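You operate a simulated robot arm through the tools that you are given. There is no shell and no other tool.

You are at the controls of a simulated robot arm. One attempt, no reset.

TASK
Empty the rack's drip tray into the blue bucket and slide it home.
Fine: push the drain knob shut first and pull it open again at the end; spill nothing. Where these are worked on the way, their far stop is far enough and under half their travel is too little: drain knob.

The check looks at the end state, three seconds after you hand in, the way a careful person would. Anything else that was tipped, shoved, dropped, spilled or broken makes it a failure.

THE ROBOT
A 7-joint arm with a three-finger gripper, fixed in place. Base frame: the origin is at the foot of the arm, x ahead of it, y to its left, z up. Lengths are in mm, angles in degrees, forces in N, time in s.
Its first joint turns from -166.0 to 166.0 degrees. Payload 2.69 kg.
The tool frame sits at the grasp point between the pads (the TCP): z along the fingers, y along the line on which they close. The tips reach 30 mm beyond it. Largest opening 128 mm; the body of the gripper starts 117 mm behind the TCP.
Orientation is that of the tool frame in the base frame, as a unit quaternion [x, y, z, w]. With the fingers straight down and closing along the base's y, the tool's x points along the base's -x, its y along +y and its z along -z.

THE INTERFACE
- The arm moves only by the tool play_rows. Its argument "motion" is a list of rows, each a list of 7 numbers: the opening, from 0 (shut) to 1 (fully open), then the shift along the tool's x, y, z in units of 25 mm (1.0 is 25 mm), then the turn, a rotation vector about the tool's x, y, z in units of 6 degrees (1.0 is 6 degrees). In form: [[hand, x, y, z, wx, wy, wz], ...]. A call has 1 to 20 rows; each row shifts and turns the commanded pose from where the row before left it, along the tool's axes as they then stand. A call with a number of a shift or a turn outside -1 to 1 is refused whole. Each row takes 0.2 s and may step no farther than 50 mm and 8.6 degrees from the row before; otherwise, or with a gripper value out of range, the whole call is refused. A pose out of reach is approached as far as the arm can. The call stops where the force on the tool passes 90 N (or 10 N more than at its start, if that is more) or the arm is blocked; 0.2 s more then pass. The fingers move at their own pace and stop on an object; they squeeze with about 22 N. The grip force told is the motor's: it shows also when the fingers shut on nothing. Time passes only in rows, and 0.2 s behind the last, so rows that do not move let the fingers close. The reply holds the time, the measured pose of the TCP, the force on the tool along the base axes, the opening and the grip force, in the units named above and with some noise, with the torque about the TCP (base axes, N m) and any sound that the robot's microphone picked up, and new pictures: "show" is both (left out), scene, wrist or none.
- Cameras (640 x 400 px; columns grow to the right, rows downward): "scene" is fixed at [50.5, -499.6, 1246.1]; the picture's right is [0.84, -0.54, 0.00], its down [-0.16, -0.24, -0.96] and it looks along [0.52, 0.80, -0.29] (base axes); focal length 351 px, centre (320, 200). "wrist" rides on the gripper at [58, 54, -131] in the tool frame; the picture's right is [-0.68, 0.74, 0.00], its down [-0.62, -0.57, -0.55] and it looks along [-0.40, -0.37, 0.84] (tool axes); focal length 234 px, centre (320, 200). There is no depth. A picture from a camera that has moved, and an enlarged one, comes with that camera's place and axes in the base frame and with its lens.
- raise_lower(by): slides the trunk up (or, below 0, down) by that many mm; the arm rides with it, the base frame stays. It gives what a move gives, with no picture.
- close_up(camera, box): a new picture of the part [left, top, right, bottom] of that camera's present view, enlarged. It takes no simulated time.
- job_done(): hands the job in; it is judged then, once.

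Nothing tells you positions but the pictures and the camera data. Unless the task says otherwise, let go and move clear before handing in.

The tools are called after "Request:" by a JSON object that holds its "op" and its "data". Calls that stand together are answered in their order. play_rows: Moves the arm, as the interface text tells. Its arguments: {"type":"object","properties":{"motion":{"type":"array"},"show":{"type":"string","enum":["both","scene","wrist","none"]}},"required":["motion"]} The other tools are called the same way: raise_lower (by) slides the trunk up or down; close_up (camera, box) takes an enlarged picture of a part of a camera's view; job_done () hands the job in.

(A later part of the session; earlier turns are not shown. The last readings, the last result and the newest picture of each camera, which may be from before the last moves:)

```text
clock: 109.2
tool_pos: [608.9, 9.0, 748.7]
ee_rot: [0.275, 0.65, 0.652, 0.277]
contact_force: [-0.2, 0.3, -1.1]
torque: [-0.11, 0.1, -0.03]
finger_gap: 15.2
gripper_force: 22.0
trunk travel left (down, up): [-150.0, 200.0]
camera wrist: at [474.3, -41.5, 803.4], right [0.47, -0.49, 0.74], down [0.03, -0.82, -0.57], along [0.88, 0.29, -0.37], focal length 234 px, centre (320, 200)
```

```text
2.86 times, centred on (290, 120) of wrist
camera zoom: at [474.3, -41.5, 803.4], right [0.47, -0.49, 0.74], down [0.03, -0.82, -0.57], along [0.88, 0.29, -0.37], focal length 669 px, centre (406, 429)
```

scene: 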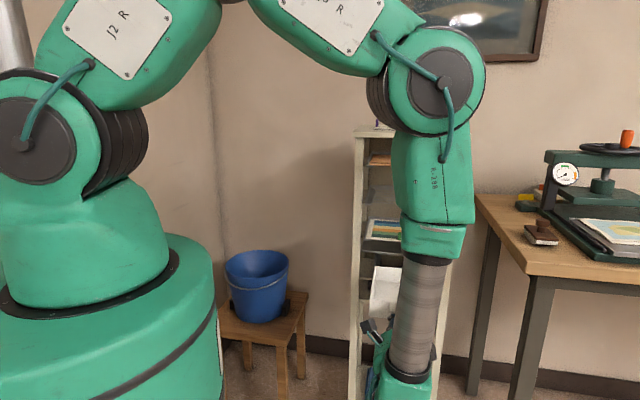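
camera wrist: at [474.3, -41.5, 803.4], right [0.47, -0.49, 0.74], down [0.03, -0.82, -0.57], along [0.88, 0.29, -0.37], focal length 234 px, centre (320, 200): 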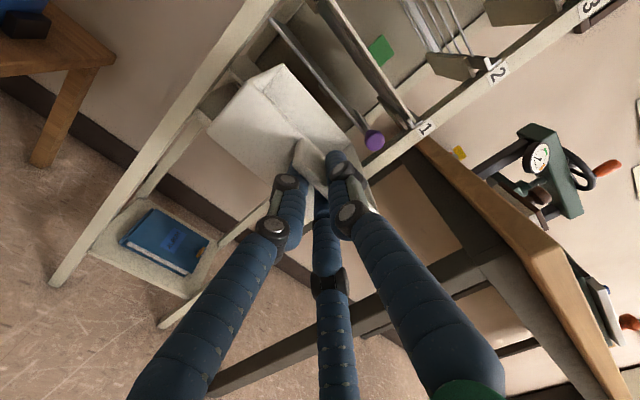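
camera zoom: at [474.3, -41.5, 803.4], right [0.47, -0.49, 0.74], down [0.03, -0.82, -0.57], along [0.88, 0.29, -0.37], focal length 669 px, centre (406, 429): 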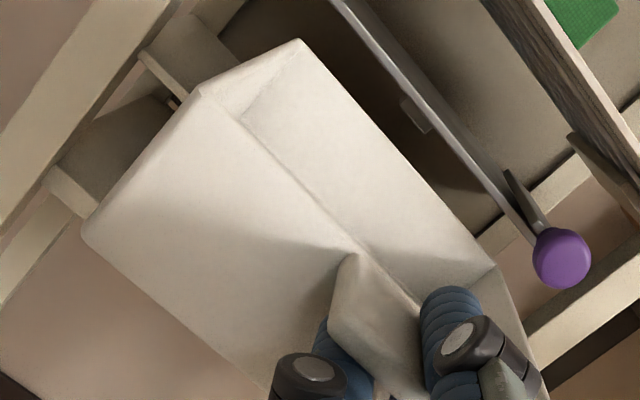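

There is no contact yet. I'll continue 15 mm further in.

Request:
{"op": "play_rows", "data": {"motion": [[0, 0.004, 0, 0.2, 0, 0, 0], [0, 0.004, 0, 0.2, 0, 0, 0], [0, 0.004, 0, 0.2, 0, 0, 0], [0, 0, 0, 0, 0, 0, 0]], "show": "wrist"}}

Request:
{"op": "close_up", "data": {"camera": "scene", "box": [350, 230, 450, 310]}}

```text
clock: 110.2
tool_pos: [621.0, 21.0, 748.2]
ee_rot: [0.276, 0.65, 0.651, 0.276]
contact_force: [-0.1, 0.0, -1.2]
torque: [-0.15, 0.09, -0.03]
finger_gap: 15.0
gripper_force: 21.9
trunk travel left (down, up): [-150.0, 200.0]
camera wrist: at [484.9, -29.6, 802.8], right [0.47, -0.49, 0.74], down [0.03, -0.82, -0.57], along [0.88, 0.29, -0.37], focal length 234 px, centre (320, 200)
```

wrist: 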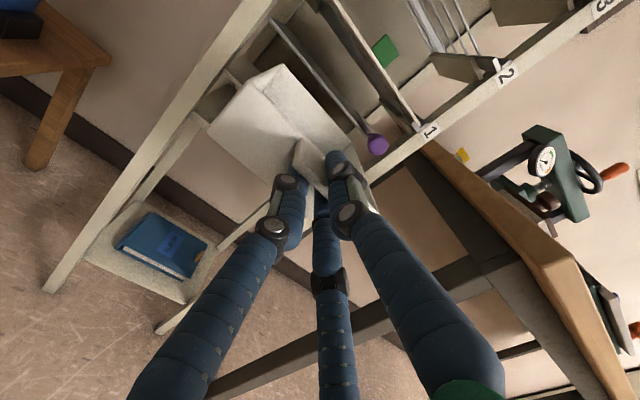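

```text
5.00 times, centred on (400, 270) of scene
camera zoom: at [50.5, -499.6, 1246.1], right [0.84, -0.54, 0.0], down [-0.16, -0.24, -0.96], along [0.52, 0.8, -0.29], focal length 1754 px, centre (-80, -150)
```

zoom: 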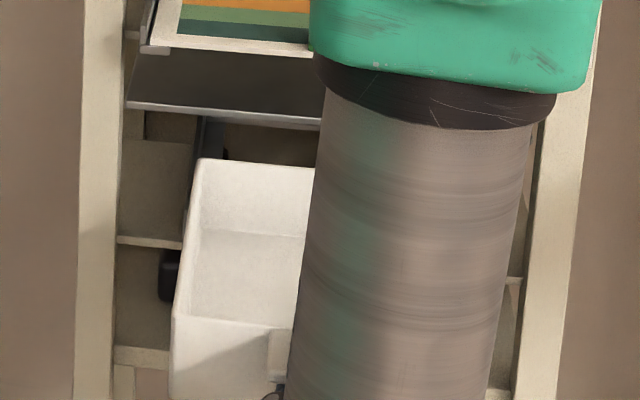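

The tray is entering with no side force. I'll continue in 30 mm stretches.

Request:
{"op": "play_rows", "data": {"motion": [[0, 0.004, 0, 0.2, 0, 0, 0], [0, 0.005, 0, 0.26, 0, 0, 0], [0, 0.005, 0, 0.26, 0, 0, 0], [0, 0.005, 0, 0.26, 0, 0, 0], [0, 0.004, 0, 0.2, 0, 0, 0], [0, 0, 0, 0, 0, 0, 0]], "show": "none"}}

```text
clock: 111.7
tool_pos: [639.2, 41.7, 750.4]
ee_rot: [0.276, 0.65, 0.652, 0.276]
contact_force: [1.9, -1.0, -1.1]
torque: [-0.13, 0.1, -0.3]
finger_gap: 15.1
gripper_force: 22.4
trunk travel left (down, up): [-150.0, 200.0]
```

A light touch of about 2 N at the back-left tells me to ease right. I'll shift by 1.5 mm and recheck.

Request:
{"op": "play_rows", "data": {"motion": [[0, -0.06, 0, 0, 0, 0, 0], [0, 0, 0, 0, 0, 0, 0]], "show": "none"}}

```text
clock: 112.2
tool_pos: [641.4, 40.5, 749.6]
ee_rot: [0.276, 0.65, 0.652, 0.277]
contact_force: [0.2, 0.4, -1.3]
torque: [-0.14, 0.14, -0.03]
finger_gap: 15.1
gripper_force: 22.1
trunk travel left (down, up): [-150.0, 200.0]
```

The side load is gone. I'll continue inwards.

Request:
{"op": "play_rows", "data": {"motion": [[0, 0.002, 0, 0.2, 0, 0, 0], [0, 0.003, 0, 0.28, 0, 0, 0], [0, 0.003, 0, 0.28, 0, 0, 0], [0, 0.003, 0, 0.28, 0, 0, 0], [0, 0.002, 0, 0.2, 0, 0, 0], [0, 0, 0, 0, 0, 0, 0]], "show": "wrist"}}

Request:
{"op": "close_up", "data": {"camera": "wrist", "box": [200, 50, 380, 190]}}

```text
clock: 113.7
tool_pos: [663.9, 61.4, 749.3]
ee_rot: [0.276, 0.65, 0.652, 0.277]
contact_force: [-0.1, -0.9, -1.8]
torque: [-0.09, 0.15, -0.04]
finger_gap: 14.9
gripper_force: 21.8
trunk travel left (down, up): [-150.0, 200.0]
camera wrist: at [528.5, 11.7, 802.9], right [0.47, -0.49, 0.74], down [0.03, -0.82, -0.57], along [0.88, 0.29, -0.37], focal length 234 px, centre (320, 200)
```

wrist: 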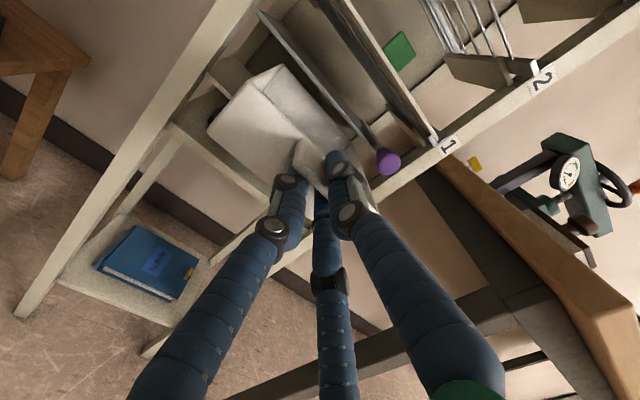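

```text
2.86 times, centred on (290, 120) of wrist
camera zoom: at [528.5, 11.7, 802.9], right [0.47, -0.49, 0.74], down [0.03, -0.82, -0.57], along [0.88, 0.29, -0.37], focal length 669 px, centre (406, 429)
```

zoom: 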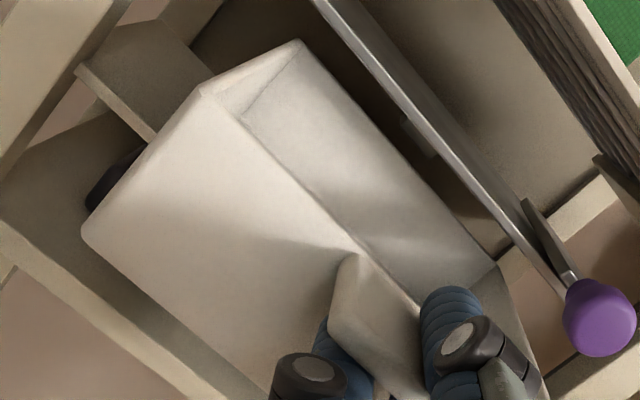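

The tray is about halfway in and moving freely. I'll continue.

Request:
{"op": "play_rows", "data": {"motion": [[0, 0.002, 0, 0.2, 0, 0, 0], [0, 0.003, 0, 0.3, 0, 0, 0], [0, 0.003, 0, 0.3, 0, 0, 0], [0, 0.003, 0, 0.3, 0, 0, 0], [0, 0.003, 0, 0.3, 0, 0, 0], [0, 0.002, 0, 0.2, 0, 0, 0], [0, 0, 0, 0, 0, 0, 0]], "show": "none"}}

```text
clock: 115.2
tool_pos: [691.9, 90.5, 747.4]
ee_rot: [0.276, 0.65, 0.652, 0.277]
contact_force: [-0.5, 0.3, -1.0]
torque: [-0.09, 0.11, 0.01]
finger_gap: 15.0
gripper_force: 21.8
trunk travel left (down, up): [-150.0, 200.0]
```

Still free. About 65 mm remain, so I'll go another 40 mm and check.

Request:
{"op": "play_rows", "data": {"motion": [[0, 0.002, 0, 0.2, 0, 0, 0], [0, 0.003, 0, 0.3, 0, 0, 0], [0, 0.003, 0, 0.3, 0, 0, 0], [0, 0.003, 0, 0.3, 0, 0, 0], [0, 0.003, 0, 0.3, 0, 0, 0], [0, 0.002, 0, 0.2, 0, 0, 0], [0, 0, 0, 0, 0, 0, 0]], "show": "wrist"}}

Request:
{"op": "close_up", "data": {"camera": "wrist", "box": [200, 50, 380, 190]}}

Request:
{"op": "close_up", "data": {"camera": "scene", "box": [360, 230, 440, 300]}}

```text
clock: 116.8
tool_pos: [721.5, 118.7, 748.4]
ee_rot: [0.277, 0.65, 0.652, 0.276]
contact_force: [0.3, -0.1, -1.1]
torque: [-0.12, 0.09, 0.02]
finger_gap: 14.9
gripper_force: 21.9
trunk travel left (down, up): [-150.0, 200.0]
camera wrist: at [585.6, 68.6, 803.0], right [0.47, -0.49, 0.74], down [0.03, -0.82, -0.57], along [0.88, 0.29, -0.37], focal length 234 px, centre (320, 200)
```

wrist: 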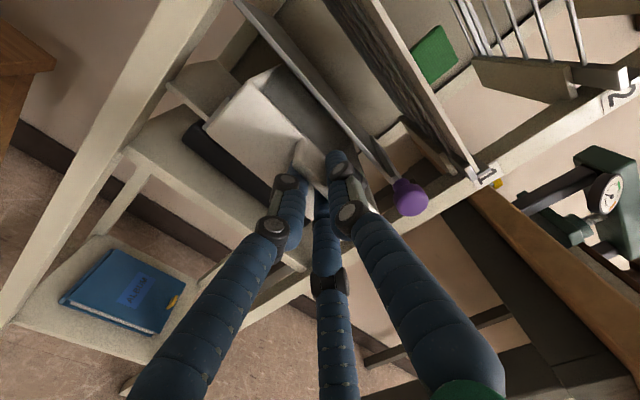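

```text
2.86 times, centred on (290, 120) of wrist
camera zoom: at [585.6, 68.6, 803.0], right [0.47, -0.49, 0.74], down [0.03, -0.82, -0.57], along [0.88, 0.29, -0.37], focal length 669 px, centre (406, 429)
```

zoom: 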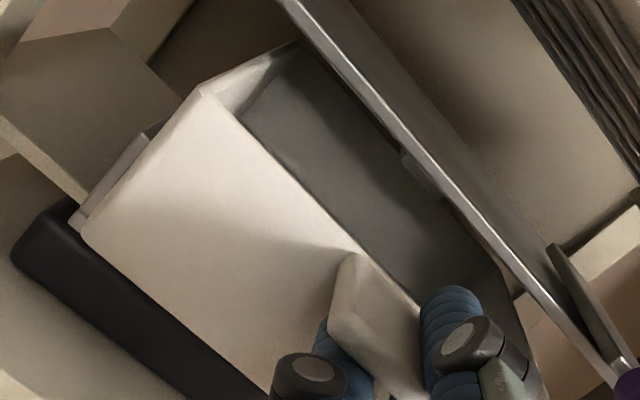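

```text
5.71 times, centred on (400, 265) of scene
camera zoom: at [50.5, -499.6, 1246.1], right [0.84, -0.54, 0.0], down [-0.16, -0.24, -0.96], along [0.52, 0.8, -0.29], focal length 2005 px, centre (-137, -171)
```

zoom: 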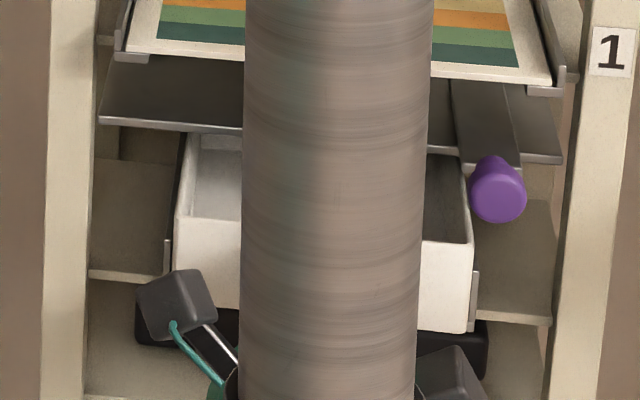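

About 26 mm remain. I'll go 18 mm more and then finish slowly until it stops.

Request:
{"op": "play_rows", "data": {"motion": [[0, 0.002, 0, 0.18, 0, 0, 0], [0, 0.002, 0, 0.18, 0, 0, 0], [0, 0.002, 0, 0.18, 0, 0, 0], [0, 0.002, 0, 0.18, 0, 0, 0], [0, 0, 0, 0, 0, 0, 0]], "show": "none"}}

```text
clock: 118.0
tool_pos: [733.4, 131.7, 750.3]
ee_rot: [0.276, 0.65, 0.652, 0.276]
contact_force: [0.1, 0.7, -0.7]
torque: [-0.13, 0.13, 0.02]
finger_gap: 15.0
gripper_force: 22.3
trunk travel left (down, up): [-150.0, 200.0]
```

I'll advance the last few millimetres slowly, watching for the stop.

Request:
{"op": "play_rows", "data": {"motion": [[0, 0.001, 0, 0.1, 0, 0, 0], [0, 0.001, 0, 0.1, 0, 0, 0], [0, 0.001, 0, 0.1, 0, 0, 0], [0, 0, 0, 0, 0, 0, 0]], "show": "wrist"}}

Request:
{"op": "close_up", "data": {"camera": "scene", "box": [360, 230, 440, 300]}}

Request:
{"op": "close_up", "data": {"camera": "wrist", "box": [200, 60, 360, 190]}}

```text
clock: 119.0
tool_pos: [739.1, 136.7, 748.4]
ee_rot: [0.275, 0.651, 0.651, 0.276]
contact_force: [0.8, -0.7, -1.6]
torque: [-0.11, 0.13, 0.01]
finger_gap: 14.9
gripper_force: 21.7
trunk travel left (down, up): [-150.0, 200.0]
camera wrist: at [603.5, 86.3, 802.3], right [0.47, -0.49, 0.74], down [0.03, -0.82, -0.57], along [0.88, 0.29, -0.37], focal length 234 px, centre (320, 200)
```

wrist: 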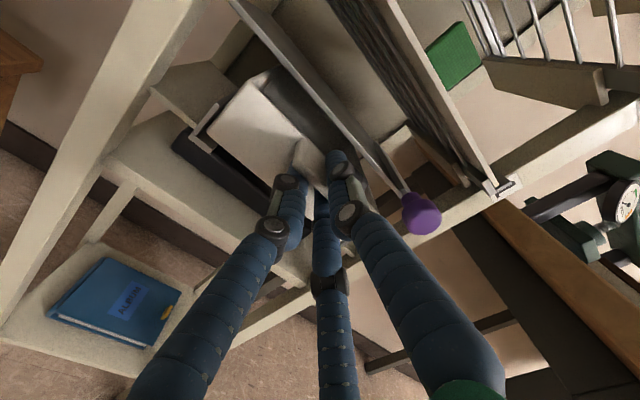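

```text
5.71 times, centred on (400, 265) of scene
camera zoom: at [50.5, -499.6, 1246.1], right [0.84, -0.54, 0.0], down [-0.16, -0.24, -0.96], along [0.52, 0.8, -0.29], focal length 2005 px, centre (-137, -171)
```

zoom: 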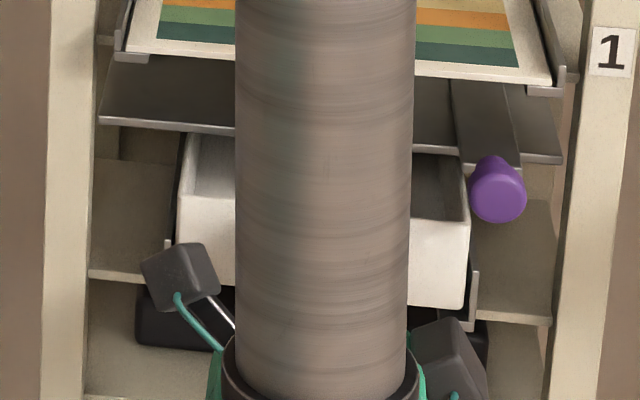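

```text
3.08 times, centred on (280, 125) of wrist
camera zoom: at [603.5, 86.3, 802.3], right [0.47, -0.49, 0.74], down [0.03, -0.82, -0.57], along [0.88, 0.29, -0.37], focal length 720 px, centre (443, 431)
```

zoom: 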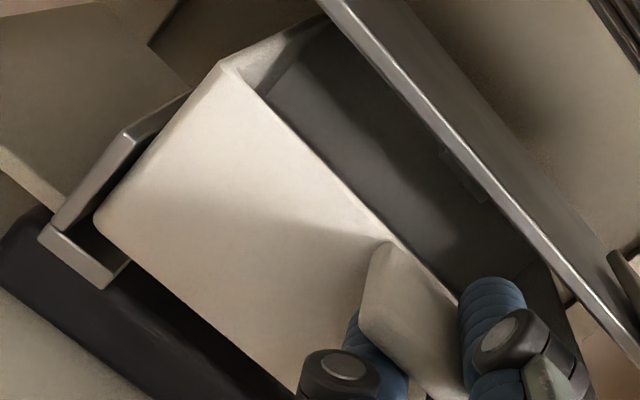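

The tray is back to within a millimetre or two of its original place but still held about 2 mm above the runners. I'll lower it onto them.

Request:
{"op": "play_rows", "data": {"motion": [[0, 0, -0.04, 0, 0, 0, 0], [0, 0, -0.04, 0, 0, 0, 0], [0, 0, 0, 0, 0, 0, 0]], "show": "none"}}

```text
clock: 119.8
tool_pos: [740.5, 135.3, 746.3]
ee_rot: [0.276, 0.65, 0.652, 0.277]
contact_force: [-1.1, 0.1, -0.9]
torque: [-0.09, 0.1, 0.02]
finger_gap: 15.2
gripper_force: 22.8
trunk travel left (down, up): [-150.0, 200.0]
```

I'll lower a bit more until the runners take the weight.

Request:
{"op": "play_rows", "data": {"motion": [[0, 0, -0.03, 0, 0, 0, 0], [0, 0, 0, 0, 0, 0, 0], [0, 0, 0, 0, 0, 0, 0]], "show": "none"}}

```text
clock: 120.7
tool_pos: [739.4, 136.9, 745.6]
ee_rot: [0.276, 0.651, 0.651, 0.277]
contact_force: [0.4, -1.4, -1.1]
torque: [-0.08, 0.11, 0.0]
finger_gap: 14.9
gripper_force: 21.8
trunk travel left (down, up): [-150.0, 200.0]
```

Request:
{"op": "play_rows", "data": {"motion": [[0, 0, -0.04, 0, 0, 0, 0], [0, 0, 0, 0, 0, 0, 0], [0, 0, 0, 0, 0, 0, 0]], "show": "none"}}

```text
clock: 121.5
tool_pos: [739.2, 135.4, 742.7]
ee_rot: [0.276, 0.651, 0.651, 0.276]
contact_force: [-0.5, 0.3, -1.0]
torque: [-0.12, 0.11, 0.04]
finger_gap: 15.1
gripper_force: 22.3
trunk travel left (down, up): [-150.0, 200.0]
```

Request:
{"op": "play_rows", "data": {"motion": [[0, 0, -0.04, 0, 0, 0, 0], [0, 0, 0, 0, 0, 0, 0], [0, 0, 0, 0, 0, 0, 0]], "show": "wrist"}}

Request:
{"op": "close_up", "data": {"camera": "wrist", "box": [200, 60, 360, 190]}}

Request:
{"op": "close_up", "data": {"camera": "scene", "box": [360, 230, 440, 300]}}

```text
clock: 122.2
tool_pos: [739.2, 135.1, 744.2]
ee_rot: [0.276, 0.65, 0.651, 0.277]
contact_force: [-1.3, -0.1, -0.8]
torque: [-0.04, 0.05, 0.18]
finger_gap: 15.0
gripper_force: 21.6
trunk travel left (down, up): [-150.0, 200.0]
camera wrist: at [604.2, 85.8, 797.4], right [0.47, -0.49, 0.74], down [0.03, -0.82, -0.57], along [0.88, 0.29, -0.37], focal length 234 px, centre (320, 200)
```

wrist: 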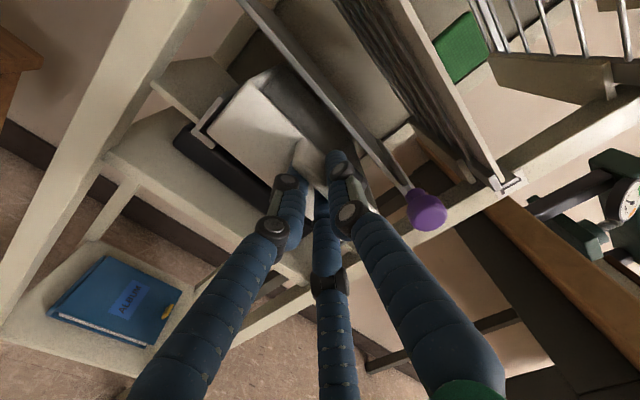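

```text
3.08 times, centred on (280, 125) of wrist
camera zoom: at [604.2, 85.8, 797.4], right [0.47, -0.49, 0.74], down [0.03, -0.82, -0.57], along [0.88, 0.29, -0.37], focal length 720 px, centre (443, 431)
```

zoom: 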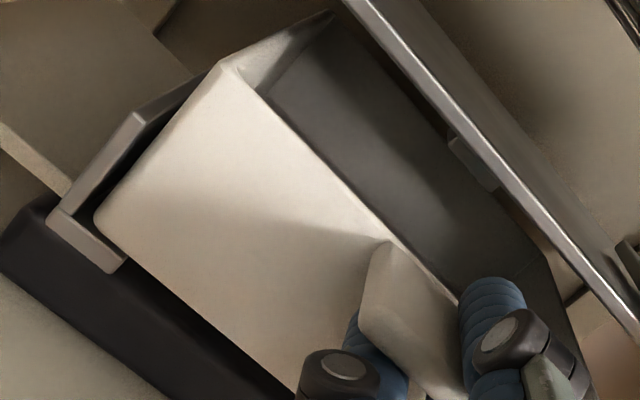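

```text
5.71 times, centred on (400, 265) of scene
camera zoom: at [50.5, -499.6, 1246.1], right [0.84, -0.54, 0.0], down [-0.16, -0.24, -0.96], along [0.52, 0.8, -0.29], focal length 2005 px, centre (-137, -171)
```

zoom: 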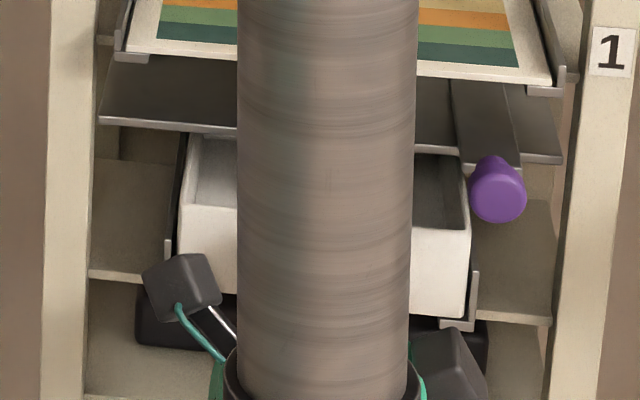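

There is a light touch on the right runner now. I'll ease 1.5 mm left and lower another millimetre to find the runners.

Request:
{"op": "play_rows", "data": {"motion": [[0, 0.06, 0, 0, 0, 0, 0], [0, 0, -0.04, 0, 0, 0, 0], [0, 0, 0, 0, 0, 0, 0], [0, 0, 0, 0, 0, 0, 0]], "show": "none"}}

```text
clock: 123.2
tool_pos: [738.9, 138.2, 741.9]
ee_rot: [0.276, 0.65, 0.652, 0.276]
contact_force: [0.2, 0.6, -0.9]
torque: [-0.02, 0.04, 0.02]
finger_gap: 14.8
gripper_force: 22.3
trunk travel left (down, up): [-150.0, 200.0]
```

The torque has dropped, so the back is resting on the runners. One more millimetre should settle the front.

Request:
{"op": "play_rows", "data": {"motion": [[0, 0, -0.04, 0, 0, 0, 0], [0, 0, 0, 0, 0, 0, 0], [0, 0, 0, 0, 0, 0, 0]], "show": "none"}}

```text
clock: 124.0
tool_pos: [739.3, 137.9, 742.0]
ee_rot: [0.276, 0.65, 0.652, 0.277]
contact_force: [0.2, -2.7, 6.5]
torque: [0.14, -0.07, -0.12]
finger_gap: 15.0
gripper_force: 22.3
trunk travel left (down, up): [-150.0, 200.0]
```

The tray is now seated on the runners. I'll relieve the downward push slightly, then nudge it inwards to check for the back stop.

Request:
{"op": "play_rows", "data": {"motion": [[0, 0, 0.025, 0, 0, 0, 0], [0, 0, 0, 0, 0, 0, 0], [0, 0, 0, 0, 0, 0, 0]], "show": "none"}}

```text
clock: 124.8
tool_pos: [739.4, 138.9, 742.0]
ee_rot: [0.277, 0.65, 0.651, 0.277]
contact_force: [4.4, -1.9, -0.5]
torque: [-0.06, 0.04, -0.25]
finger_gap: 14.7
gripper_force: 22.5
trunk travel left (down, up): [-150.0, 200.0]
```

Request:
{"op": "play_rows", "data": {"motion": [[0, -0.035, 0, 0, 0, 0, 0], [0, 0, 0, 0, 0, 0, 0], [0, 0, 0, 0, 0, 0, 0]], "show": "none"}}

```text
clock: 125.7
tool_pos: [738.4, 138.5, 742.6]
ee_rot: [0.276, 0.65, 0.652, 0.277]
contact_force: [-0.2, 0.8, 0.2]
torque: [-0.05, 0.01, 0.09]
finger_gap: 14.9
gripper_force: 22.0
trunk travel left (down, up): [-150.0, 200.0]
```

Everything is balanced now. I'll nudge inwards 2.5 mm to see whether it meets a stop.

Request:
{"op": "play_rows", "data": {"motion": [[0, 0, 0, 0.05, 0, 0, 0], [0, 0, 0, 0.05, 0, 0, 0], [0, 0, 0, 0, 0, 0, 0]], "show": "none"}}

```text
clock: 126.5
tool_pos: [739.6, 136.4, 742.3]
ee_rot: [0.277, 0.65, 0.652, 0.277]
contact_force: [-12.6, -24.9, 2.5]
torque: [0.15, -0.11, -0.04]
finger_gap: 14.8
gripper_force: 22.1
trunk travel left (down, up): [-150.0, 200.0]
```

It met a firm stop at 28 N, so the tray is fully home. I'll relieve the push and then open the fingers.

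Request:
{"op": "play_rows", "data": {"motion": [[0, 0, 0, -0.06, 0, 0, 0], [0, 0, 0, 0, 0, 0, 0], [0.15, 0, 0, 0, 0, 0, 0], [0.25, 0, 0, 0, 0, 0, 0], [0.35, 0, 0, 0, 0, 0, 0], [0.35, 0, 0, 0, 0, 0, 0]], "show": "wrist"}}

Request:
{"op": "close_up", "data": {"camera": "wrist", "box": [200, 60, 380, 200]}}

```text
clock: 127.8
tool_pos: [738.6, 138.1, 742.0]
ee_rot: [0.276, 0.65, 0.652, 0.277]
contact_force: [0.1, 0.5, 0.6]
torque: [-0.02, 0.02, 0.02]
finger_gap: 44.8
gripper_force: 0.1
trunk travel left (down, up): [-150.0, 200.0]
camera wrist: at [603.2, 88.3, 795.9], right [0.47, -0.49, 0.74], down [0.03, -0.82, -0.57], along [0.88, 0.29, -0.37], focal length 234 px, centre (320, 200)
```

wrist: 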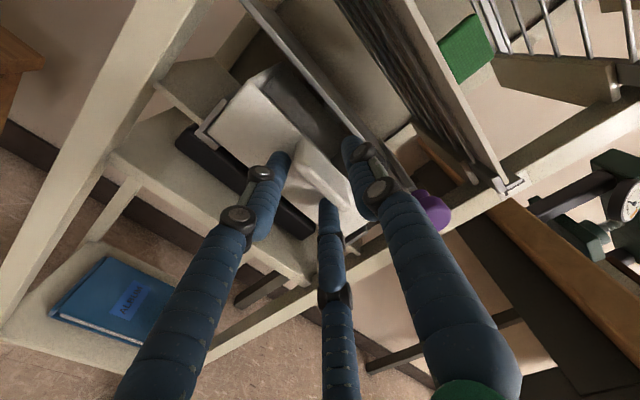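

```text
2.86 times, centred on (290, 130) of wrist
camera zoom: at [603.2, 88.3, 795.9], right [0.47, -0.49, 0.74], down [0.03, -0.82, -0.57], along [0.88, 0.29, -0.37], focal length 669 px, centre (406, 400)
```

zoom: 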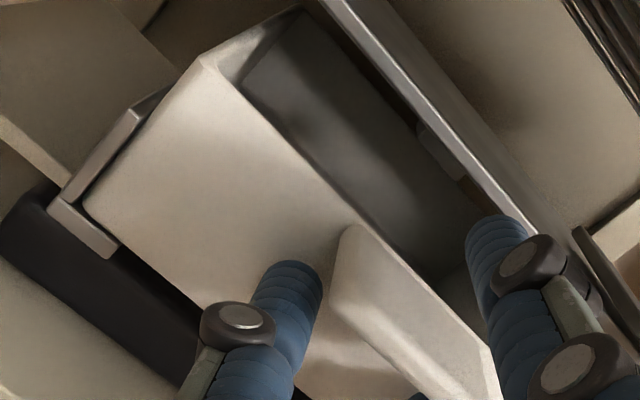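

The tray is released and seated. I'll back straight out, then check the tray and knob from in front.

Request:
{"op": "play_rows", "data": {"motion": [[0.35, 0, 0, -0.3, 0, 0, 0], [0.35, 0, 0, -0.6, 0, 0, 0], [0.35, 0, 0, -0.8, 0, 0, 0], [0.35, 0, 0, -0.8, 0, 0, 0], [0.35, 0, 0, -0.8, 0, 0, 0], [0.35, 0, 0, -0.8, 0, 0, 0], [0.35, 0, 0, -0.6, 0, 0, 0], [0.35, 0, 0, 0, 0, 0, 0]], "show": "both"}}

Request:
{"op": "close_up", "data": {"camera": "wrist", "box": [200, 40, 420, 200]}}

Request:
{"op": "close_up", "data": {"camera": "scene", "box": [350, 220, 450, 310]}}

```text
clock: 129.7
tool_pos: [653.5, 55.6, 742.5]
ee_rot: [0.276, 0.651, 0.651, 0.276]
contact_force: [-0.2, 0.3, 0.0]
torque: [-0.01, 0.0, 0.0]
finger_gap: 44.9
gripper_force: 0.0
trunk travel left (down, up): [-150.0, 200.0]
camera wrist: at [517.9, 5.3, 796.5], right [0.47, -0.49, 0.74], down [0.03, -0.82, -0.57], along [0.88, 0.29, -0.37], focal length 234 px, centre (320, 200)
```

scene: 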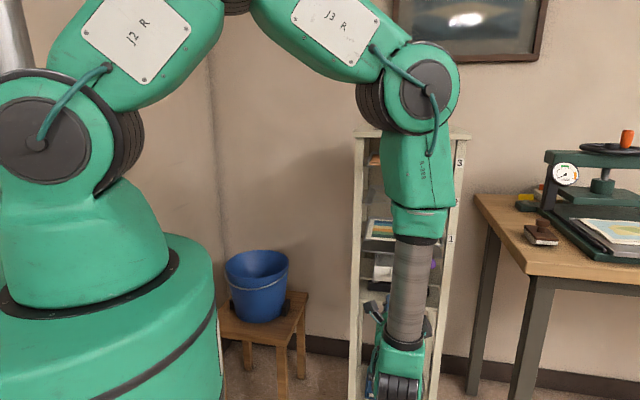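
wrist: 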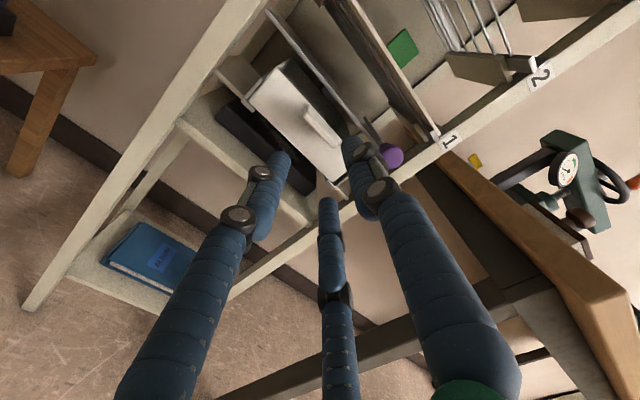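

```text
2.50 times, centred on (310, 120) of wrist
camera zoom: at [517.9, 5.3, 796.5], right [0.47, -0.49, 0.74], down [0.03, -0.82, -0.57], along [0.88, 0.29, -0.37], focal length 585 px, centre (345, 400)
```

zoom: 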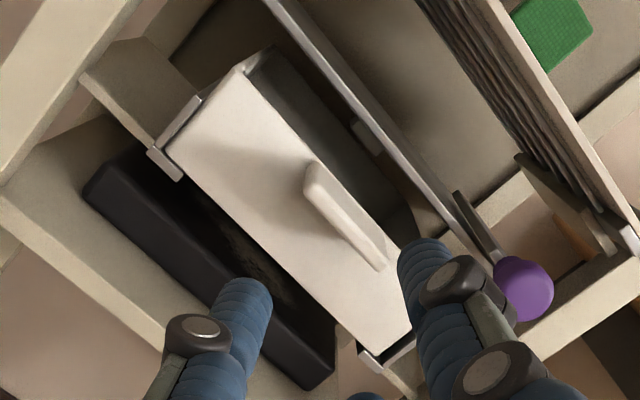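

```text
4.44 times, centred on (400, 265) of scene
camera zoom: at [50.5, -499.6, 1246.1], right [0.84, -0.54, 0.0], down [-0.16, -0.24, -0.96], along [0.52, 0.8, -0.29], focal length 1559 px, centre (-36, -89)
```

zoom: 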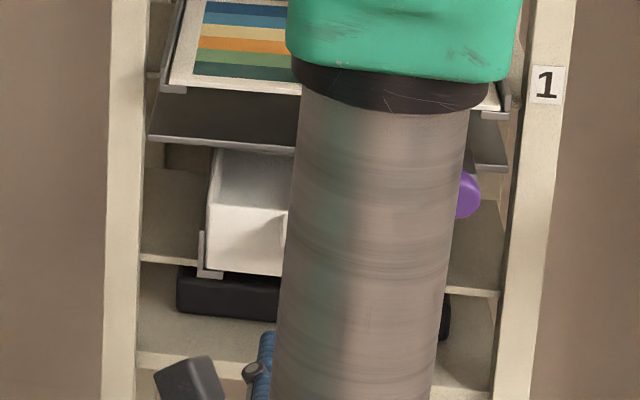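

The tray sits home between its runners, level with its tab in place. Now for the knob: I'll move over in front of it at its height and check the alignment.

Request:
{"op": "play_rows", "data": {"motion": [[0.5, -0.68, 0.35, 0, 0, 0.17, 0], [0.5, -0.68, 0.35, 0, 0, 0, 0], [0.5, -0.68, 0.35, 0, 0, 0, 0], [0.5, -0.68, 0.35, 0, 0, 0, 0], [0.5, -0.68, 0.35, 0, 0, 0, 0], [0.5, 0, 0, 0, 0, 0, 0]], "show": "both"}}

Request:
{"op": "close_up", "data": {"camera": "wrist", "box": [240, 80, 400, 200]}}

Request:
{"op": "close_up", "data": {"camera": "scene", "box": [350, 220, 450, 310]}}

```text
clock: 131.1
tool_pos: [712.1, -4.3, 786.6]
ee_rot: [0.271, 0.652, 0.654, 0.271]
contact_force: [0.0, 0.9, 0.0]
torque: [-0.01, -0.04, 0.01]
finger_gap: 63.8
gripper_force: 0.1
trunk travel left (down, up): [-150.0, 200.0]
camera wrist: at [578.4, -57.1, 840.3], right [0.48, -0.48, 0.74], down [0.05, -0.82, -0.57], along [0.88, 0.31, -0.37], focal length 234 px, centre (320, 200)
```

scene: 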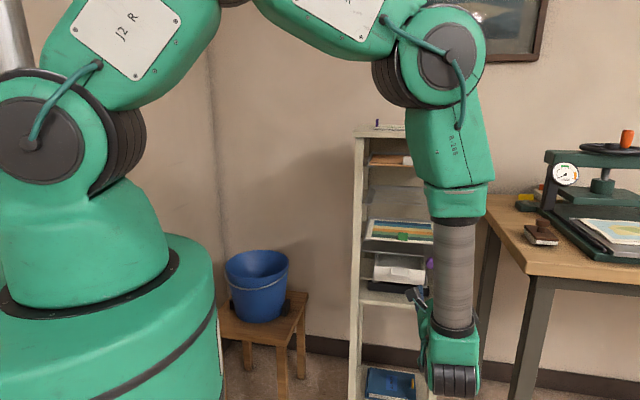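
wrist: 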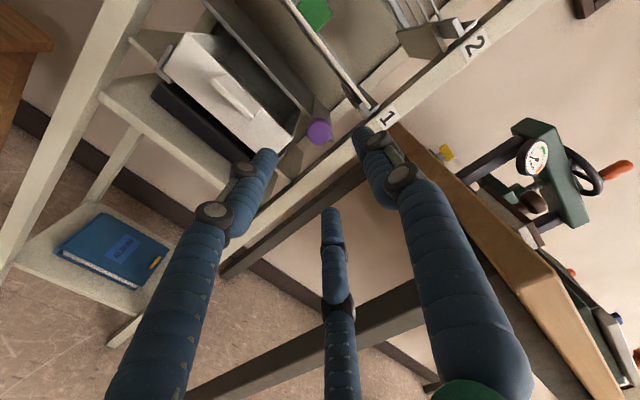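

```text
3.33 times, centred on (320, 140) of wrist
camera zoom: at [578.4, -57.1, 840.3], right [0.48, -0.48, 0.74], down [0.05, -0.82, -0.57], along [0.88, 0.31, -0.37], focal length 781 px, centre (320, 400)
```

zoom: 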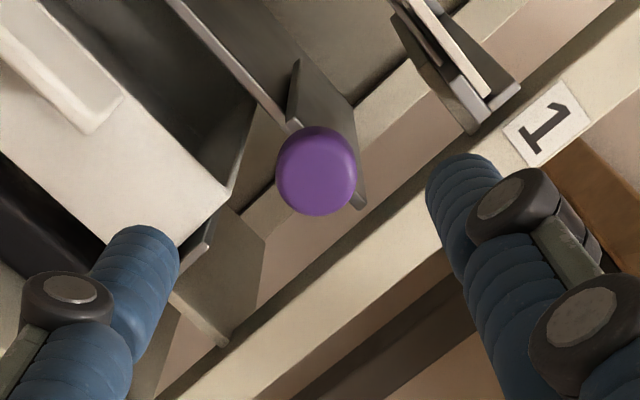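

```text
4.44 times, centred on (400, 265) of scene
camera zoom: at [50.5, -499.6, 1246.1], right [0.84, -0.54, 0.0], down [-0.16, -0.24, -0.96], along [0.52, 0.8, -0.29], focal length 1559 px, centre (-36, -89)
```

zoom: 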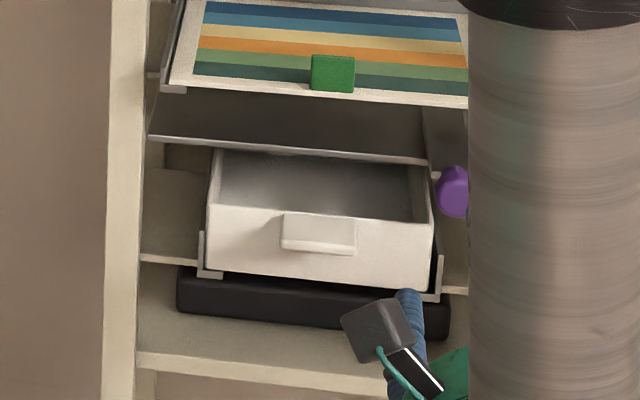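

The tray looks just as it did at the start, and the knob is straight ahead, within about a millimetre of the tool axis. I'll move in to straddle it.

Request:
{"op": "play_rows", "data": {"motion": [[0.36, -0.03, -0.05, 0.5, 0, 0, 0], [0.36, 0, 0, 0.7, 0, 0, 0], [0.36, 0, 0, 0.7, 0, 0, 0], [0.36, 0, 0, 0.7, 0, 0, 0], [0.36, 0, 0, 0.7, 0, 0, 0], [0.36, 0, 0, 0.5, 0, 0, 0], [0.36, 0, 0, 0, 0, 0, 0]], "show": "wrist"}}

Request:
{"op": "close_up", "data": {"camera": "wrist", "box": [250, 90, 400, 220]}}

```text
clock: 132.7
tool_pos: [781.5, 62.8, 785.4]
ee_rot: [0.271, 0.653, 0.654, 0.27]
contact_force: [1.0, 0.3, -0.4]
torque: [0.02, -0.03, -0.01]
finger_gap: 46.1
gripper_force: 0.0
trunk travel left (down, up): [-150.0, 200.0]
camera wrist: at [647.7, 10.1, 840.1], right [0.48, -0.48, 0.74], down [0.05, -0.82, -0.57], along [0.88, 0.31, -0.37], focal length 234 px, centre (320, 200)
```

wrist: 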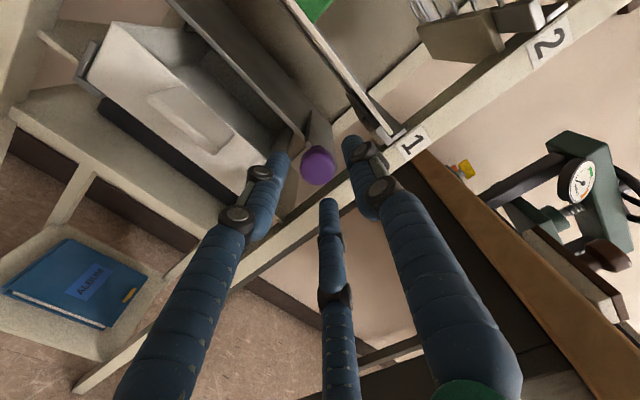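

```text
3.08 times, centred on (325, 155) of wrist
camera zoom: at [647.7, 10.1, 840.1], right [0.48, -0.48, 0.74], down [0.05, -0.82, -0.57], along [0.88, 0.31, -0.37], focal length 720 px, centre (305, 338)
```

zoom: 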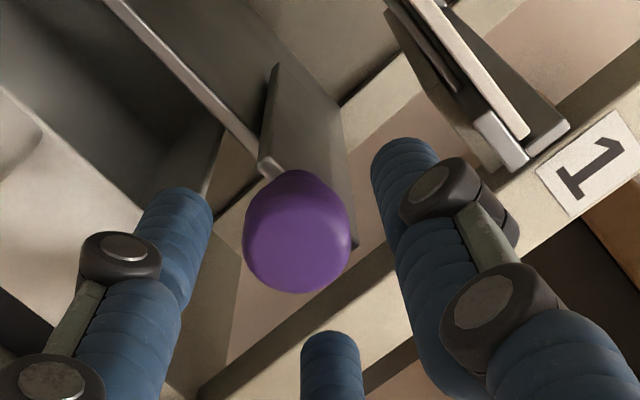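

The knob is nicely between the fingers. I'll lower by 2 mm and advance the last 19 mm so the fingers reach over the knob's head.

Request:
{"op": "play_rows", "data": {"motion": [[0.36, 0, -0.08, 0.2, 0, 0, 0], [0.36, 0, 0, 0.28, 0, 0, 0], [0.36, 0, 0, 0.28, 0, 0, 0], [0.36, 0, 0, 0, 0, 0, 0]], "show": "wrist"}}

Request:
{"op": "close_up", "data": {"camera": "wrist", "box": [250, 90, 400, 220]}}

```text
clock: 133.7
tool_pos: [796.1, 75.1, 782.6]
ee_rot: [0.271, 0.653, 0.654, 0.271]
contact_force: [-0.1, 0.0, 0.3]
torque: [-0.04, 0.0, 0.0]
finger_gap: 46.2
gripper_force: 0.0
trunk travel left (down, up): [-150.0, 200.0]
camera wrist: at [661.7, 22.8, 837.0], right [0.48, -0.48, 0.74], down [0.05, -0.82, -0.57], along [0.88, 0.31, -0.37], focal length 234 px, centre (320, 200)
```

wrist: 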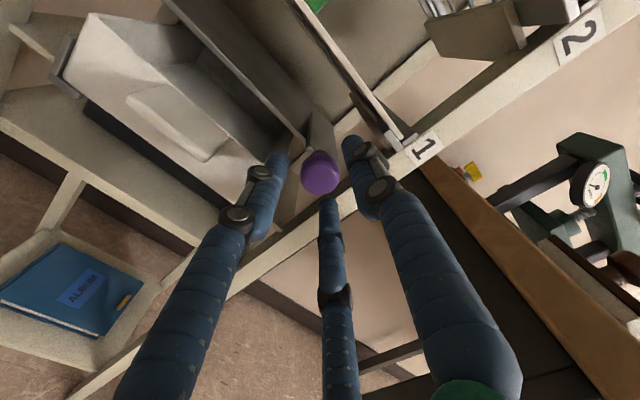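

```text
3.08 times, centred on (325, 155) of wrist
camera zoom: at [661.7, 22.8, 837.0], right [0.48, -0.48, 0.74], down [0.05, -0.82, -0.57], along [0.88, 0.31, -0.37], focal length 720 px, centre (305, 338)
```

zoom: 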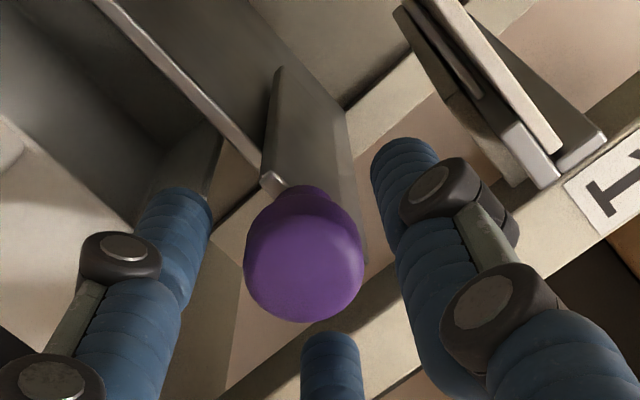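

The fingers overlap the knob's head. I'll go 4 mm further and close on it.

Request:
{"op": "play_rows", "data": {"motion": [[0.36, 0, 0, 0.16, 0, 0, 0], [0.3, 0, 0, 0, 0, 0, 0], [0.2, 0, 0, 0, 0, 0, 0], [0.1, 0, 0, 0, 0, 0, 0], [0.0, 0, 0, 0, 0, 0, 0], [0.0, 0, 0, 0, 0, 0, 0]], "show": "wrist"}}

Request:
{"op": "close_up", "data": {"camera": "wrist", "box": [250, 90, 400, 220]}}

```text
clock: 135.1
tool_pos: [798.8, 77.8, 782.3]
ee_rot: [0.27, 0.653, 0.654, 0.27]
contact_force: [-6.0, 6.8, -1.8]
torque: [-0.15, -0.16, 0.37]
finger_gap: 27.8
gripper_force: 45.2
trunk travel left (down, up): [-150.0, 200.0]
camera wrist: at [663.7, 25.7, 837.2], right [0.48, -0.48, 0.74], down [0.05, -0.82, -0.57], along [0.88, 0.31, -0.37], focal length 234 px, centre (320, 200)
```

wrist: 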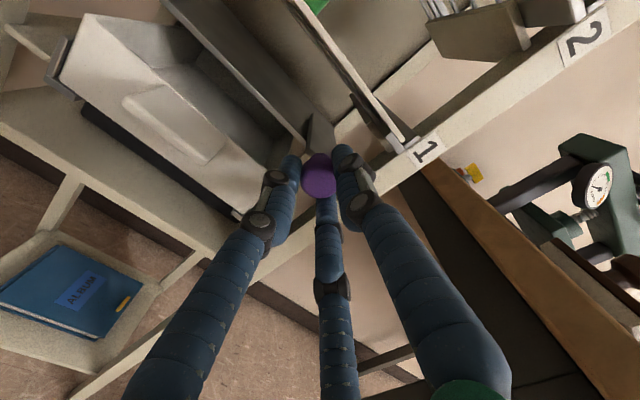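

```text
3.08 times, centred on (325, 155) of wrist
camera zoom: at [663.7, 25.7, 837.2], right [0.48, -0.48, 0.74], down [0.05, -0.82, -0.57], along [0.88, 0.31, -0.37], focal length 720 px, centre (305, 338)
```

zoom: 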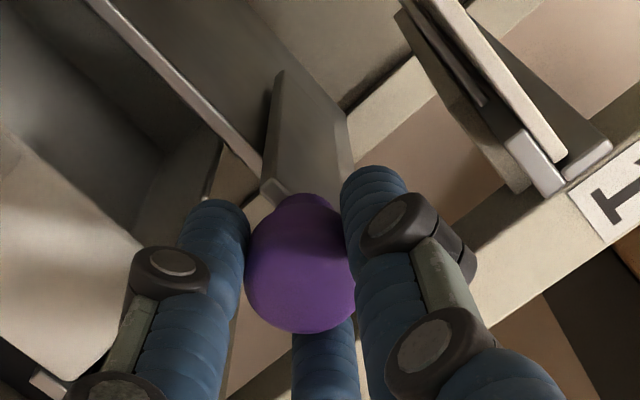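

The knob's head is gripped. There is a sideways load of about 9 N, so I'll ease 2 mm to the right to relieve it before pulling.

Request:
{"op": "play_rows", "data": {"motion": [[0, -0.08, 0, 0, 0, 0, 0], [0, 0, 0, 0, 0, 0, 0]], "show": "none"}}

```text
clock: 135.7
tool_pos: [799.5, 78.7, 782.1]
ee_rot: [0.268, 0.653, 0.655, 0.27]
contact_force: [-17.5, 17.0, 2.2]
torque: [-0.1, -0.27, 0.77]
finger_gap: 27.3
gripper_force: 45.4
trunk travel left (down, up): [-150.0, 200.0]
```

That increased it, so the tool needs to go left instead. I'll shift 3 mm left.

Request:
{"op": "play_rows", "data": {"motion": [[0, 0.065, 0, 0, 0, 0, 0], [0, 0.065, 0, 0, 0, 0, 0], [0, 0, 0, 0, 0, 0, 0]], "show": "none"}}

```text
clock: 136.4
tool_pos: [797.8, 78.7, 782.2]
ee_rot: [0.271, 0.652, 0.654, 0.272]
contact_force: [-8.4, -4.6, -3.2]
torque: [-0.35, -0.01, -0.42]
finger_gap: 27.3
gripper_force: 45.1
trunk travel left (down, up): [-150.0, 200.0]
```

The sideways load is nearly gone. I'll pull straight out now in small steps and watch that the knob follows.

Request:
{"op": "play_rows", "data": {"motion": [[0, 0, 0, -0.1, 0, 0, 0], [0, 0, 0, -0.15, 0, 0, 0], [0, 0, 0, -0.15, 0, 0, 0], [0, 0, 0, -0.1, 0, 0, 0], [0, 0, 0, 0, 0, 0, 0]], "show": "wrist"}}

Request:
{"op": "close_up", "data": {"camera": "wrist", "box": [250, 90, 400, 220]}}

```text
clock: 137.7
tool_pos: [789.8, 70.3, 783.7]
ee_rot: [0.27, 0.652, 0.655, 0.27]
contact_force: [7.1, -7.9, -8.8]
torque: [-0.41, 0.02, -0.33]
finger_gap: 26.5
gripper_force: 44.9
trunk travel left (down, up): [-150.0, 200.0]
camera wrist: at [654.6, 18.0, 837.5], right [0.48, -0.48, 0.74], down [0.05, -0.82, -0.57], along [0.88, 0.31, -0.37], focal length 234 px, centre (320, 200)
```

wrist: 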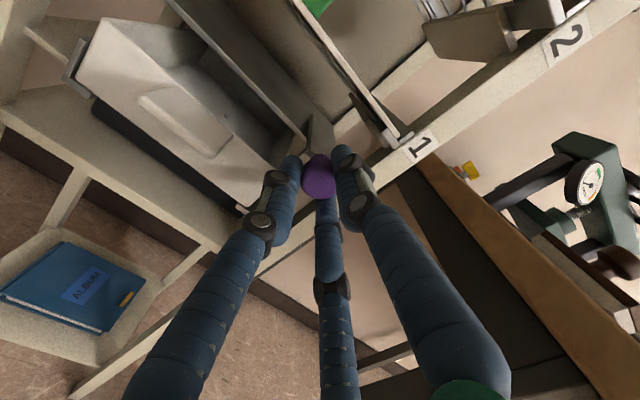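

```text
3.08 times, centred on (325, 155) of wrist
camera zoom: at [654.6, 18.0, 837.5], right [0.48, -0.48, 0.74], down [0.05, -0.82, -0.57], along [0.88, 0.31, -0.37], focal length 720 px, centre (305, 338)
```

zoom: 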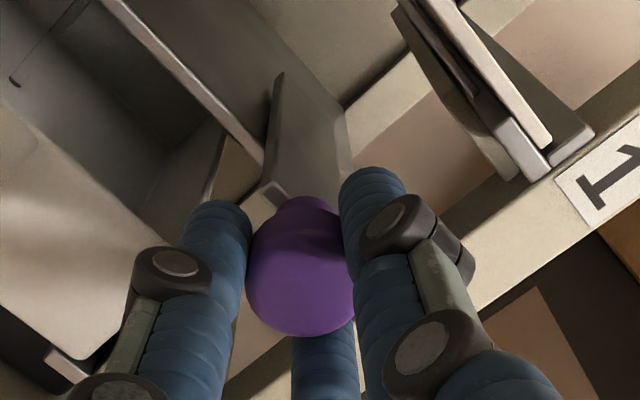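

The knob follows, and the drip line has reappeared over the tray, so the drain is opening. I'll ease the small side loads and keep pulling to the outer stop.

Request:
{"op": "play_rows", "data": {"motion": [[0, -0.04, -0.03, 0, 0, 0, 0], [0, 0, 0, -0.15, 0, 0, 0], [0, 0, 0, -0.15, 0, 0, 0], [0, 0, 0, -0.15, 0, 0, 0], [0, 0, 0, 0, 0, 0, 0]], "show": "wrist"}}

Request:
{"op": "close_up", "data": {"camera": "wrist", "box": [220, 70, 400, 220]}}

```text
clock: 138.8
tool_pos: [780.7, 61.9, 783.5]
ee_rot: [0.27, 0.652, 0.655, 0.271]
contact_force: [-1.3, 3.8, 12.6]
torque: [0.18, -0.26, 0.76]
finger_gap: 26.5
gripper_force: 44.6
trunk travel left (down, up): [-150.0, 200.0]
camera wrist: at [646.4, 9.7, 837.3], right [0.48, -0.48, 0.74], down [0.05, -0.82, -0.57], along [0.88, 0.31, -0.37], focal length 234 px, centre (320, 200)
```

wrist: 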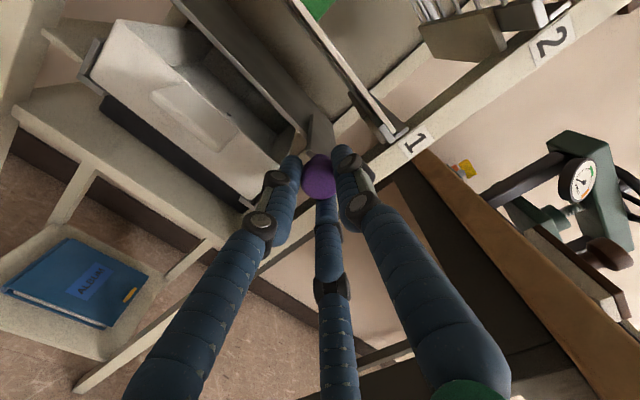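

```text
2.67 times, centred on (310, 145) of wrist
camera zoom: at [646.4, 9.7, 837.3], right [0.48, -0.48, 0.74], down [0.05, -0.82, -0.57], along [0.88, 0.31, -0.37], focal length 624 px, centre (347, 347)
```

zoom: 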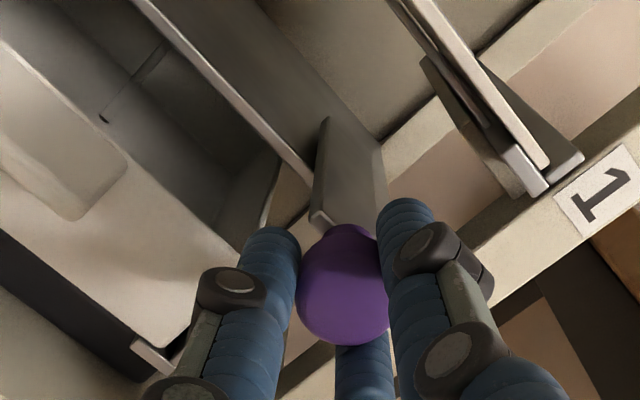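

The knob is about 24 mm out and the drip is visible. I'll continue pulling.

Request:
{"op": "play_rows", "data": {"motion": [[0, 0, 0.015, 0, 0, 0, 0], [0, 0, 0, -0.15, 0, 0, 0], [0, 0, 0, -0.15, 0, 0, 0], [0, 0, 0, -0.15, 0, 0, 0], [0, 0, 0, 0, 0, 0, 0]], "show": "none"}}

```text
clock: 140.1
tool_pos: [771.5, 53.5, 782.5]
ee_rot: [0.271, 0.653, 0.653, 0.271]
contact_force: [-4.5, 5.2, 13.0]
torque: [0.0, -0.19, 0.05]
finger_gap: 26.8
gripper_force: 45.1
trunk travel left (down, up): [-150.0, 200.0]
```

36 mm out so far. I'll go on in smaller steps until I feel the stop.

Request:
{"op": "play_rows", "data": {"motion": [[0, 0.02, 0.02, -0.1, 0, 0, 0], [0, 0, 0, -0.1, 0, 0, 0], [0, 0, 0, -0.1, 0, 0, 0], [0, 0, 0, 0, 0, 0, 0]], "show": "wrist"}}

Request:
{"op": "close_up", "data": {"camera": "wrist", "box": [220, 70, 400, 220]}}

```text
clock: 141.1
tool_pos: [768.6, 49.3, 782.4]
ee_rot: [0.269, 0.653, 0.654, 0.27]
contact_force: [26.9, 26.6, 0.8]
torque: [-0.02, 0.02, 0.08]
finger_gap: 26.9
gripper_force: 44.9
trunk travel left (down, up): [-150.0, 200.0]
camera wrist: at [633.7, -2.7, 837.8], right [0.48, -0.48, 0.74], down [0.05, -0.82, -0.57], along [0.88, 0.31, -0.37], focal length 234 px, centre (320, 200)
```

wrist: 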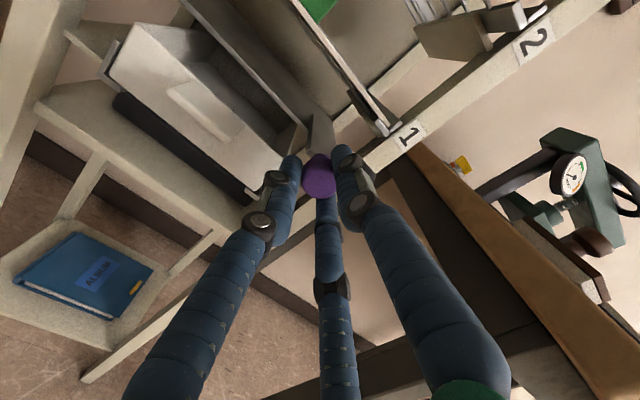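

```text
2.67 times, centred on (310, 145) of wrist
camera zoom: at [633.7, -2.7, 837.8], right [0.48, -0.48, 0.74], down [0.05, -0.82, -0.57], along [0.88, 0.31, -0.37], focal length 624 px, centre (347, 347)
```

zoom: 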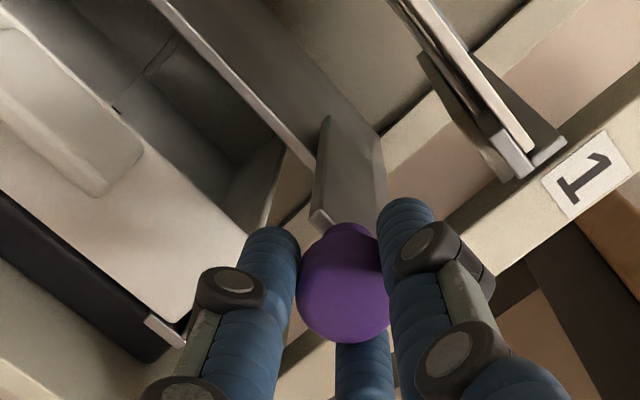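

A 38 N pull with no more movement means the knob is at its outer stop. I'll relieve the pull, open the fingers and back away to compare it with the starting picture.

Request:
{"op": "play_rows", "data": {"motion": [[0, 0, 0, 0.08, 0, 0, 0], [0.1, 0, 0, 0, 0, 0, 0], [0.25, 0, 0, 0, 0, 0, 0], [0.36, 0, 0, 0, 0, 0, 0], [0.36, 0, 0, 0, 0, 0, 0], [0.36, 0, 0, -0.3, 0, 0, 0], [0.36, 0, 0, -0.6, 0, 0, 0], [0.36, 0, 0, -0.8, 0, 0, 0], [0.36, 0, 0, -0.8, 0, 0, 0], [0.36, 0, 0, -0.8, 0, 0, 0], [0.36, 0, 0, 0, 0, 0, 0]], "show": "both"}}

Request:
{"op": "close_up", "data": {"camera": "wrist", "box": [220, 70, 400, 220]}}

```text
clock: 143.4
tool_pos: [710.3, -10.1, 781.3]
ee_rot: [0.27, 0.652, 0.654, 0.271]
contact_force: [0.3, 1.0, 0.2]
torque: [0.02, -0.03, -0.01]
finger_gap: 46.1
gripper_force: 0.1
trunk travel left (down, up): [-150.0, 200.0]
camera wrist: at [576.1, -62.3, 836.7], right [0.48, -0.48, 0.74], down [0.05, -0.82, -0.57], along [0.88, 0.31, -0.37], focal length 234 px, centre (320, 200)
```

scene: 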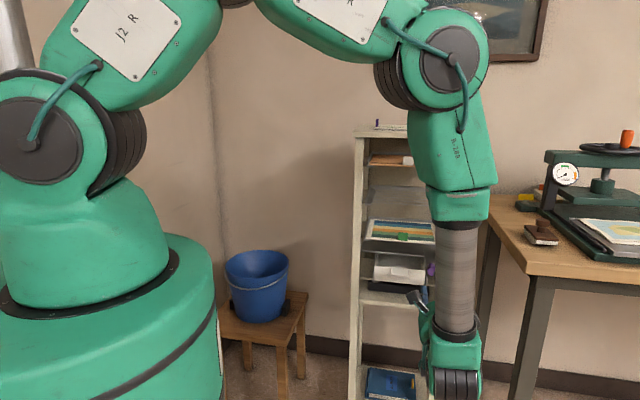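
wrist: 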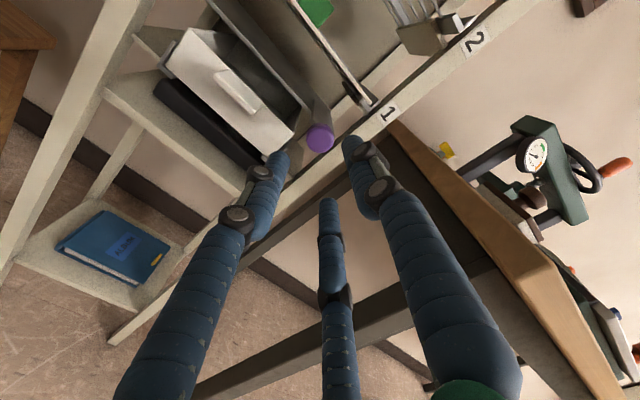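

```text
2.67 times, centred on (310, 145) of wrist
camera zoom: at [576.1, -62.3, 836.7], right [0.48, -0.48, 0.74], down [0.05, -0.82, -0.57], along [0.88, 0.31, -0.37], focal length 624 px, centre (347, 347)
```

zoom: 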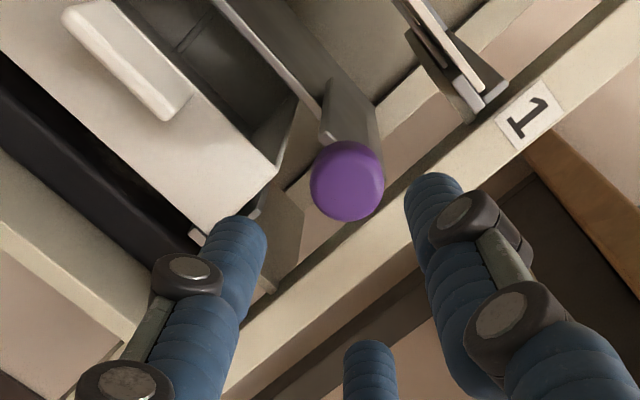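

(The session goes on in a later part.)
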